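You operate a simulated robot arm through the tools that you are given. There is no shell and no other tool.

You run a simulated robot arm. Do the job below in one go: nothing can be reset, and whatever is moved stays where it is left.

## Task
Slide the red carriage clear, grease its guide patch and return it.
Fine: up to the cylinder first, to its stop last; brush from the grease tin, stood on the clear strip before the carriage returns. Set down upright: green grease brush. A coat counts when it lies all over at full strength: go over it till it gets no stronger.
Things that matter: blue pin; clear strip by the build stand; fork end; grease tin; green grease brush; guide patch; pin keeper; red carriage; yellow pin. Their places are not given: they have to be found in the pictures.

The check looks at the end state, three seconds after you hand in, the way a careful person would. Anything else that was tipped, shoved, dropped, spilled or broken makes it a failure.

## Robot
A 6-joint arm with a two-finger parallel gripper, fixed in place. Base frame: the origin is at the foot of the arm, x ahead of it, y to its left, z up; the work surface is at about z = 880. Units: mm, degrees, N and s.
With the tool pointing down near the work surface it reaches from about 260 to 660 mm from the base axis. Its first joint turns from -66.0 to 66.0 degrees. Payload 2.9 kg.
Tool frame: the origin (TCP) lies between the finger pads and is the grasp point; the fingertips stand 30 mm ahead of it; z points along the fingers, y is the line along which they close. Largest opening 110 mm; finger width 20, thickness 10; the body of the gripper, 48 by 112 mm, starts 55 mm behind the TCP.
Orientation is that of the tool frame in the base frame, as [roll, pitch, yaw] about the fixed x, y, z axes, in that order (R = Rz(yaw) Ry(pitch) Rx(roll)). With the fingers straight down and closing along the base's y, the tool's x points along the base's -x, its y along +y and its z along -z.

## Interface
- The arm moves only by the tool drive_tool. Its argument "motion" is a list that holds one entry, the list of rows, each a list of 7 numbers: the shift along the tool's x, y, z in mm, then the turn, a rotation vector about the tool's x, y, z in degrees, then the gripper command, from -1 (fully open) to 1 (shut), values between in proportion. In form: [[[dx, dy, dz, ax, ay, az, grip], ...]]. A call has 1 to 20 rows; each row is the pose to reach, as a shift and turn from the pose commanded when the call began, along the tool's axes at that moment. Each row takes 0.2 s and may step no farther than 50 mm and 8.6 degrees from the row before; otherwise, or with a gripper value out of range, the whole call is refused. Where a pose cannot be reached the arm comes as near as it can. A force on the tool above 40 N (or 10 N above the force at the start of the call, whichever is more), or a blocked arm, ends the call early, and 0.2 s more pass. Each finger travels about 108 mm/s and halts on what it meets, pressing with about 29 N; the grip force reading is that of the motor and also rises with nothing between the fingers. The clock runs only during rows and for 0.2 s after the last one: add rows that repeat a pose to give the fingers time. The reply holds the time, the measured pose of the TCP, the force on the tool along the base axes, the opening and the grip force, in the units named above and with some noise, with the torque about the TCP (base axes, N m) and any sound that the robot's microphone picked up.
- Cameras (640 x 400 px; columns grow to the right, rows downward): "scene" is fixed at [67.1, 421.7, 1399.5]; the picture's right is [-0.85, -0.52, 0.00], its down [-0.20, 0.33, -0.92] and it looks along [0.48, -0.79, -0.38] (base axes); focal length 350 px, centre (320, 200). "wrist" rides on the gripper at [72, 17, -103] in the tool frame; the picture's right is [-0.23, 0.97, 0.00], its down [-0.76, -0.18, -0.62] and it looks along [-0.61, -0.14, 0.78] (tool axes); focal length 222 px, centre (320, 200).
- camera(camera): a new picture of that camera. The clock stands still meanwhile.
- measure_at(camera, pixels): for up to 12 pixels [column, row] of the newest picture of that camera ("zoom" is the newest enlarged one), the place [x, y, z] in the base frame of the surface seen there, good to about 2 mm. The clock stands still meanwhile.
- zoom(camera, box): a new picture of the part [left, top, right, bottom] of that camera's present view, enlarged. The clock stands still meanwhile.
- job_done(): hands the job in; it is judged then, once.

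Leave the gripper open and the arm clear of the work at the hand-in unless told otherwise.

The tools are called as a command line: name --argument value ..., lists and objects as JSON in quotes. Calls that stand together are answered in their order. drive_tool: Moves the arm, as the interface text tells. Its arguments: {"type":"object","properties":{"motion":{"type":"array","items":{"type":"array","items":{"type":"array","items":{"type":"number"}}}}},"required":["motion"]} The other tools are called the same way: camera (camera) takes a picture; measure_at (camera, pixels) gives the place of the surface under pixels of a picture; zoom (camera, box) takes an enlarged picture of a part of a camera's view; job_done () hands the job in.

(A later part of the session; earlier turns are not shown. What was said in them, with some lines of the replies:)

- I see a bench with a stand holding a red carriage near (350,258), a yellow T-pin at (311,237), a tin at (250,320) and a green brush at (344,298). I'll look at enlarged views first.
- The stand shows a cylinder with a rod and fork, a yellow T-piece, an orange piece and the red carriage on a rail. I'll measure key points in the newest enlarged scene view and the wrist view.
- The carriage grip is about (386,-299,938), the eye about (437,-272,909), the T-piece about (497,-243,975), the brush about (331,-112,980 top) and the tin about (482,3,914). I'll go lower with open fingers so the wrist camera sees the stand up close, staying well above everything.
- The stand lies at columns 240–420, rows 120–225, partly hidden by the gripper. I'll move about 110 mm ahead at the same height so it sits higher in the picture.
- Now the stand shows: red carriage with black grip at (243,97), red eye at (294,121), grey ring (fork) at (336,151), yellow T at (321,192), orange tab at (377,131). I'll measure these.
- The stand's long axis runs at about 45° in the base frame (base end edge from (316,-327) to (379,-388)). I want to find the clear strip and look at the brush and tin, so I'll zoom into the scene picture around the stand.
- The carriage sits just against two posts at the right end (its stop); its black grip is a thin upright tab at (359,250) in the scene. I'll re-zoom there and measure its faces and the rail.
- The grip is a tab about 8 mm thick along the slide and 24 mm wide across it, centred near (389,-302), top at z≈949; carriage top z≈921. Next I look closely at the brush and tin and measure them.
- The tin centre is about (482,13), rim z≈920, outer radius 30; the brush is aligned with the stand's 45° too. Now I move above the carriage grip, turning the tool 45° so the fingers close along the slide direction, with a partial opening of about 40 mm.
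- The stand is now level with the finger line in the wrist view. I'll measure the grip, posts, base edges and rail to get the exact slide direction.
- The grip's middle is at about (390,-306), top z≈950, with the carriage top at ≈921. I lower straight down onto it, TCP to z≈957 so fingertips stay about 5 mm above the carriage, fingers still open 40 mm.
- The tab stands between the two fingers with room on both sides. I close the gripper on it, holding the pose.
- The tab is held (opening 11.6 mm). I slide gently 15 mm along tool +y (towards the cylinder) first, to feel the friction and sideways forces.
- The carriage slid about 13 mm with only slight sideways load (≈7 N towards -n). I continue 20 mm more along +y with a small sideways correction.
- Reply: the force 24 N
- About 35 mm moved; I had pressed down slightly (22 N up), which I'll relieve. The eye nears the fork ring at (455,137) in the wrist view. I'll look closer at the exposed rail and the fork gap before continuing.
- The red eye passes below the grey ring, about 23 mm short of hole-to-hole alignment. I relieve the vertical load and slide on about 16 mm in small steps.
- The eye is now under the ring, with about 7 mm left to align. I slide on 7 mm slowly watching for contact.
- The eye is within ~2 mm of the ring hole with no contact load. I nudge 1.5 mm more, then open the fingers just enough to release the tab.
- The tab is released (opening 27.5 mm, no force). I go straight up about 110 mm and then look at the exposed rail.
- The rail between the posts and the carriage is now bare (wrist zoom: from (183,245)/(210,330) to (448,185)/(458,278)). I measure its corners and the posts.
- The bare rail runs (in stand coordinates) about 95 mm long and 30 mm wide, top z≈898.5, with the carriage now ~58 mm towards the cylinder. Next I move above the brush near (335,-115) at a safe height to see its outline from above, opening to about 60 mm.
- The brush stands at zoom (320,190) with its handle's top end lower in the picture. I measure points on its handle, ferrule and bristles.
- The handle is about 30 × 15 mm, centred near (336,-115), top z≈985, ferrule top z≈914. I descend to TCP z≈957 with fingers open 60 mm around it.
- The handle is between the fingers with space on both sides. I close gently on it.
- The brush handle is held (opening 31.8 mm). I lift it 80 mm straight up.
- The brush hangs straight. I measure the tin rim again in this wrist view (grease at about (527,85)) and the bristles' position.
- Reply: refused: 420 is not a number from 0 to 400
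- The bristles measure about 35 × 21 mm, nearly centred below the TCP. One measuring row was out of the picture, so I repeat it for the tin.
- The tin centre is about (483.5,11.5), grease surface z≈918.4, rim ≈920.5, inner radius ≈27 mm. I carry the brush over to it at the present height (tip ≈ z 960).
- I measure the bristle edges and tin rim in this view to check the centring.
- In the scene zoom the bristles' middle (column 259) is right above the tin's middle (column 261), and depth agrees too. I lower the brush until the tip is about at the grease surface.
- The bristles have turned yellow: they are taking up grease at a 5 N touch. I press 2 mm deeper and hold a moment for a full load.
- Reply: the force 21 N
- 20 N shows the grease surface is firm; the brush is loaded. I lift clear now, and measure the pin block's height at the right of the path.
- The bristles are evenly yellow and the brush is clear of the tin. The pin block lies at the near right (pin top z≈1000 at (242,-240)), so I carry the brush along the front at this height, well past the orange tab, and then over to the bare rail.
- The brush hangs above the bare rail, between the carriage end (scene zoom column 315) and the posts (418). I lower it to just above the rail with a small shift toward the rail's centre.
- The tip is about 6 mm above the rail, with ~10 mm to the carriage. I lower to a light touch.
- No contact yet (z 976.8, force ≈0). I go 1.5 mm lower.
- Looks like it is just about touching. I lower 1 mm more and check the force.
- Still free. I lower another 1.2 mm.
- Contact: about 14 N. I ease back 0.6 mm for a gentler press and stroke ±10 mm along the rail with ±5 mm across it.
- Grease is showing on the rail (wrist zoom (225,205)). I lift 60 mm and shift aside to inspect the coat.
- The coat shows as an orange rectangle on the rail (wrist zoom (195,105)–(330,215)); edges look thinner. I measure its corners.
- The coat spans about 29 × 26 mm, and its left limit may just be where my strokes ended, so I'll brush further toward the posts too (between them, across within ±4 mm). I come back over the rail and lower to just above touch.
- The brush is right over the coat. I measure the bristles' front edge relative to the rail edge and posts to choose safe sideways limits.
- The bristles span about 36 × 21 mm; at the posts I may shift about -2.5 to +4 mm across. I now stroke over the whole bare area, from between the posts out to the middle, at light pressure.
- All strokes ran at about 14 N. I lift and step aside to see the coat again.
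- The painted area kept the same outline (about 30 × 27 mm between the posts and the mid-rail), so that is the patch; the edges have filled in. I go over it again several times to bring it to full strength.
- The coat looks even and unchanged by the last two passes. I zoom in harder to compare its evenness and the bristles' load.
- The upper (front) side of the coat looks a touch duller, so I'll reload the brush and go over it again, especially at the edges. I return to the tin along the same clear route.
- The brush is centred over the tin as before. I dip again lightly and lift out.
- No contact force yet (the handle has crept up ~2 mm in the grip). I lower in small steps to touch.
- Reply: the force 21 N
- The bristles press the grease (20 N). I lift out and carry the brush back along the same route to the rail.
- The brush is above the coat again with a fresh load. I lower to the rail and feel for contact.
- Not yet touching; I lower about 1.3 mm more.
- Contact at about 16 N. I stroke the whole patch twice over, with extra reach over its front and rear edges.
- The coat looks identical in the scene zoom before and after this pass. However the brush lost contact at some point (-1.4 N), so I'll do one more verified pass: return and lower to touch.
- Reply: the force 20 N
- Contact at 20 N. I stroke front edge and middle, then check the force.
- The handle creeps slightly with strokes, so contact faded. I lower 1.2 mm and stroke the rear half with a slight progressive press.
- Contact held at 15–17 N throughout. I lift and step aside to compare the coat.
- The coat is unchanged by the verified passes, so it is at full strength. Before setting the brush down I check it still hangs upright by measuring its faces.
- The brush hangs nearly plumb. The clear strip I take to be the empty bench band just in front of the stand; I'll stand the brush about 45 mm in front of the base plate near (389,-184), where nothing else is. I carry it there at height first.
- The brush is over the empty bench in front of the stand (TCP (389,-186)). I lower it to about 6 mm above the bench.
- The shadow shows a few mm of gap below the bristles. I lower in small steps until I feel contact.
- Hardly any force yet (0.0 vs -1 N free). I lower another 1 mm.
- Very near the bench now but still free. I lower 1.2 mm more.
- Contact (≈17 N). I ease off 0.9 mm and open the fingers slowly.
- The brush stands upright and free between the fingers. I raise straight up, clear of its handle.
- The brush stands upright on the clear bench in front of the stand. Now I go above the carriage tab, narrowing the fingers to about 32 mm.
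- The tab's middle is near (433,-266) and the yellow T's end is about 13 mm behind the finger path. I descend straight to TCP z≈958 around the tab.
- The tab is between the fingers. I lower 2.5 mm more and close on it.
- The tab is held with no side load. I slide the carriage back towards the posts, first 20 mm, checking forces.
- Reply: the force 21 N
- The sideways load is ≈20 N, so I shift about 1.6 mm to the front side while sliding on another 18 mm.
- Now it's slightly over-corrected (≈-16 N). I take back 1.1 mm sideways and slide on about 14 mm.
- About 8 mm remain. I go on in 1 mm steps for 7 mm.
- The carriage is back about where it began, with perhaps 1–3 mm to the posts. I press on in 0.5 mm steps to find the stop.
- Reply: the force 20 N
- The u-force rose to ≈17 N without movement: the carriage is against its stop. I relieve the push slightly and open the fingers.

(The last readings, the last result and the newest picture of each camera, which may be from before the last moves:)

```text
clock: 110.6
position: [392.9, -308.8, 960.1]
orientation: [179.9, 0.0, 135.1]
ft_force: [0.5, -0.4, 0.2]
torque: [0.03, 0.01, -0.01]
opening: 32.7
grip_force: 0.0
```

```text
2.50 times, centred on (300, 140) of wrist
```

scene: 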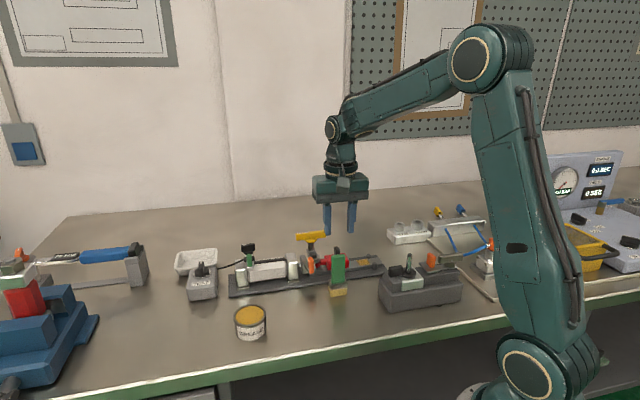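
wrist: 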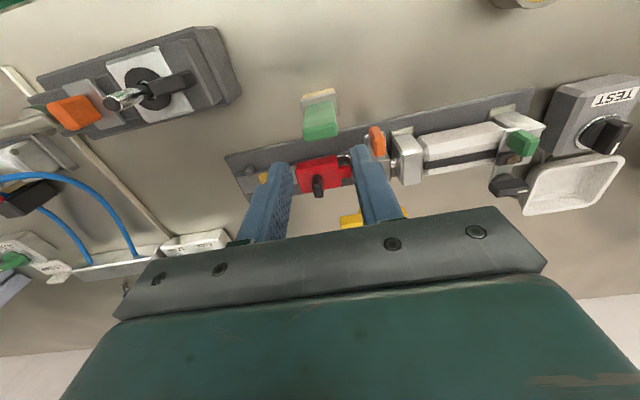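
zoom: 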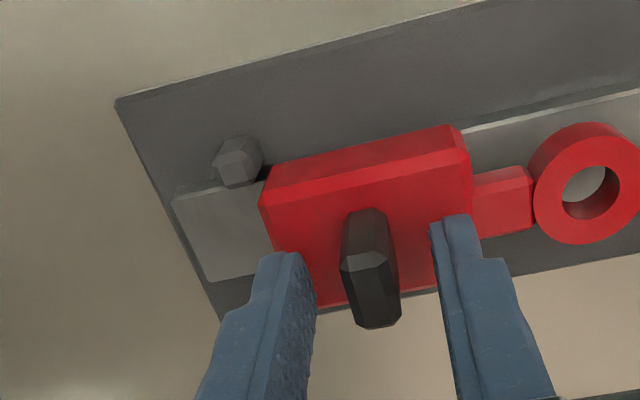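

The tab is free and the carriage rests at its posts. I rise straight up, opening the fingers fully once well clear.

drive_tool --motion '[[[0, 0, -10, 0, 0, 0, 0.4], [0, 0, -40, 0, 0, 0, 0.4], [0, 0, -80, 0, 0, 0, 0.4], [0, 0, -120, 0, 0, 0, 0.0], [0, 0, -160, 0, 0, 0, -0.5], [0, 0, -200, 0, 0, 0, -1], [0, 0, -230, 0, 0, 0, -1], [0, 0, -230, 0, 0, 0, -1]]]'

camera --camera "scene"

zoom --camera "scene" --box '[220, 220, 400, 350]'

zoom --camera "scene" --box '[320, 230, 400, 280]'

camera --camera "wrist"

```text
clock: 112.4
position: [393.3, -307.8, 1190.1]
orientation: [-180.0, 0.0, 135.0]
ft_force: [-0.8, 0.3, 0.1]
torque: [0.02, 0.02, 0.0]
opening: 110.1
grip_force: 0.1
```

```text
taken
```

scene: 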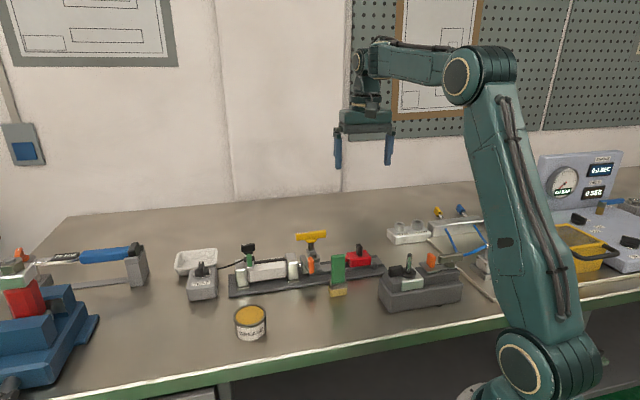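

```text
3.08 times, centred on (310, 285) of scene
```

zoom: 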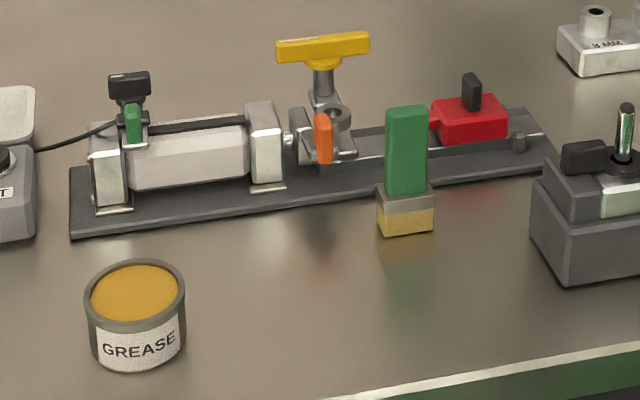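

```text
8.00 times, centred on (360, 255) of scene
```

zoom: 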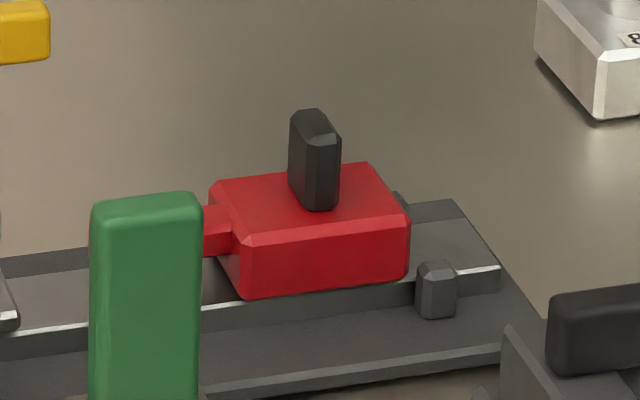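

```text
taken
```

wrist: 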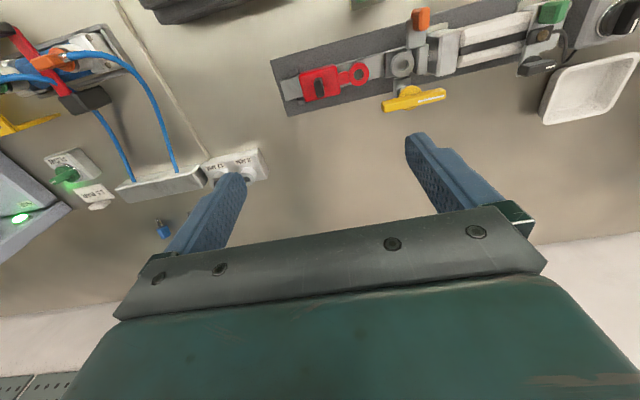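

The carriage sits exactly where it began, against its posts. The brush stands upright on the clear bench in front of the stand, and the tin, yellow pin, orange keeper and other items look unmoved. The arm is high and the gripper is open, so I hand in.

job_done

```text
The job is handed in.
```

The guide patch is greased and the red carriage is back against its stop. The job is handed in.

- **Carriage out:** I slid it about 58 mm towards the cylinder, until its eye was under the fork ring. That left the guide patch bare.
- **Grease:** I dipped the brush in the tin twice and went over the patch several times. The last passes, with contact confirmed by the force reading, left the coat looking no stronger, so I took it as full strength. This is judged by eye from the pictures.
- **Brush:** It stands upright on the empty bench just in front of the stand, at about (389, -186). It was set down before the carriage went back. No strip is marked in the pictures, so I took that empty band of bench to be the clear strip.
- **Carriage back:** I slid it back until it met the posts at about 17 N. In the pictures it sits where it started.

In the final pictures the tin, yellow pin, fork end and orange keeper look unmoved. The gripper is open and the arm is raised clear of the work.
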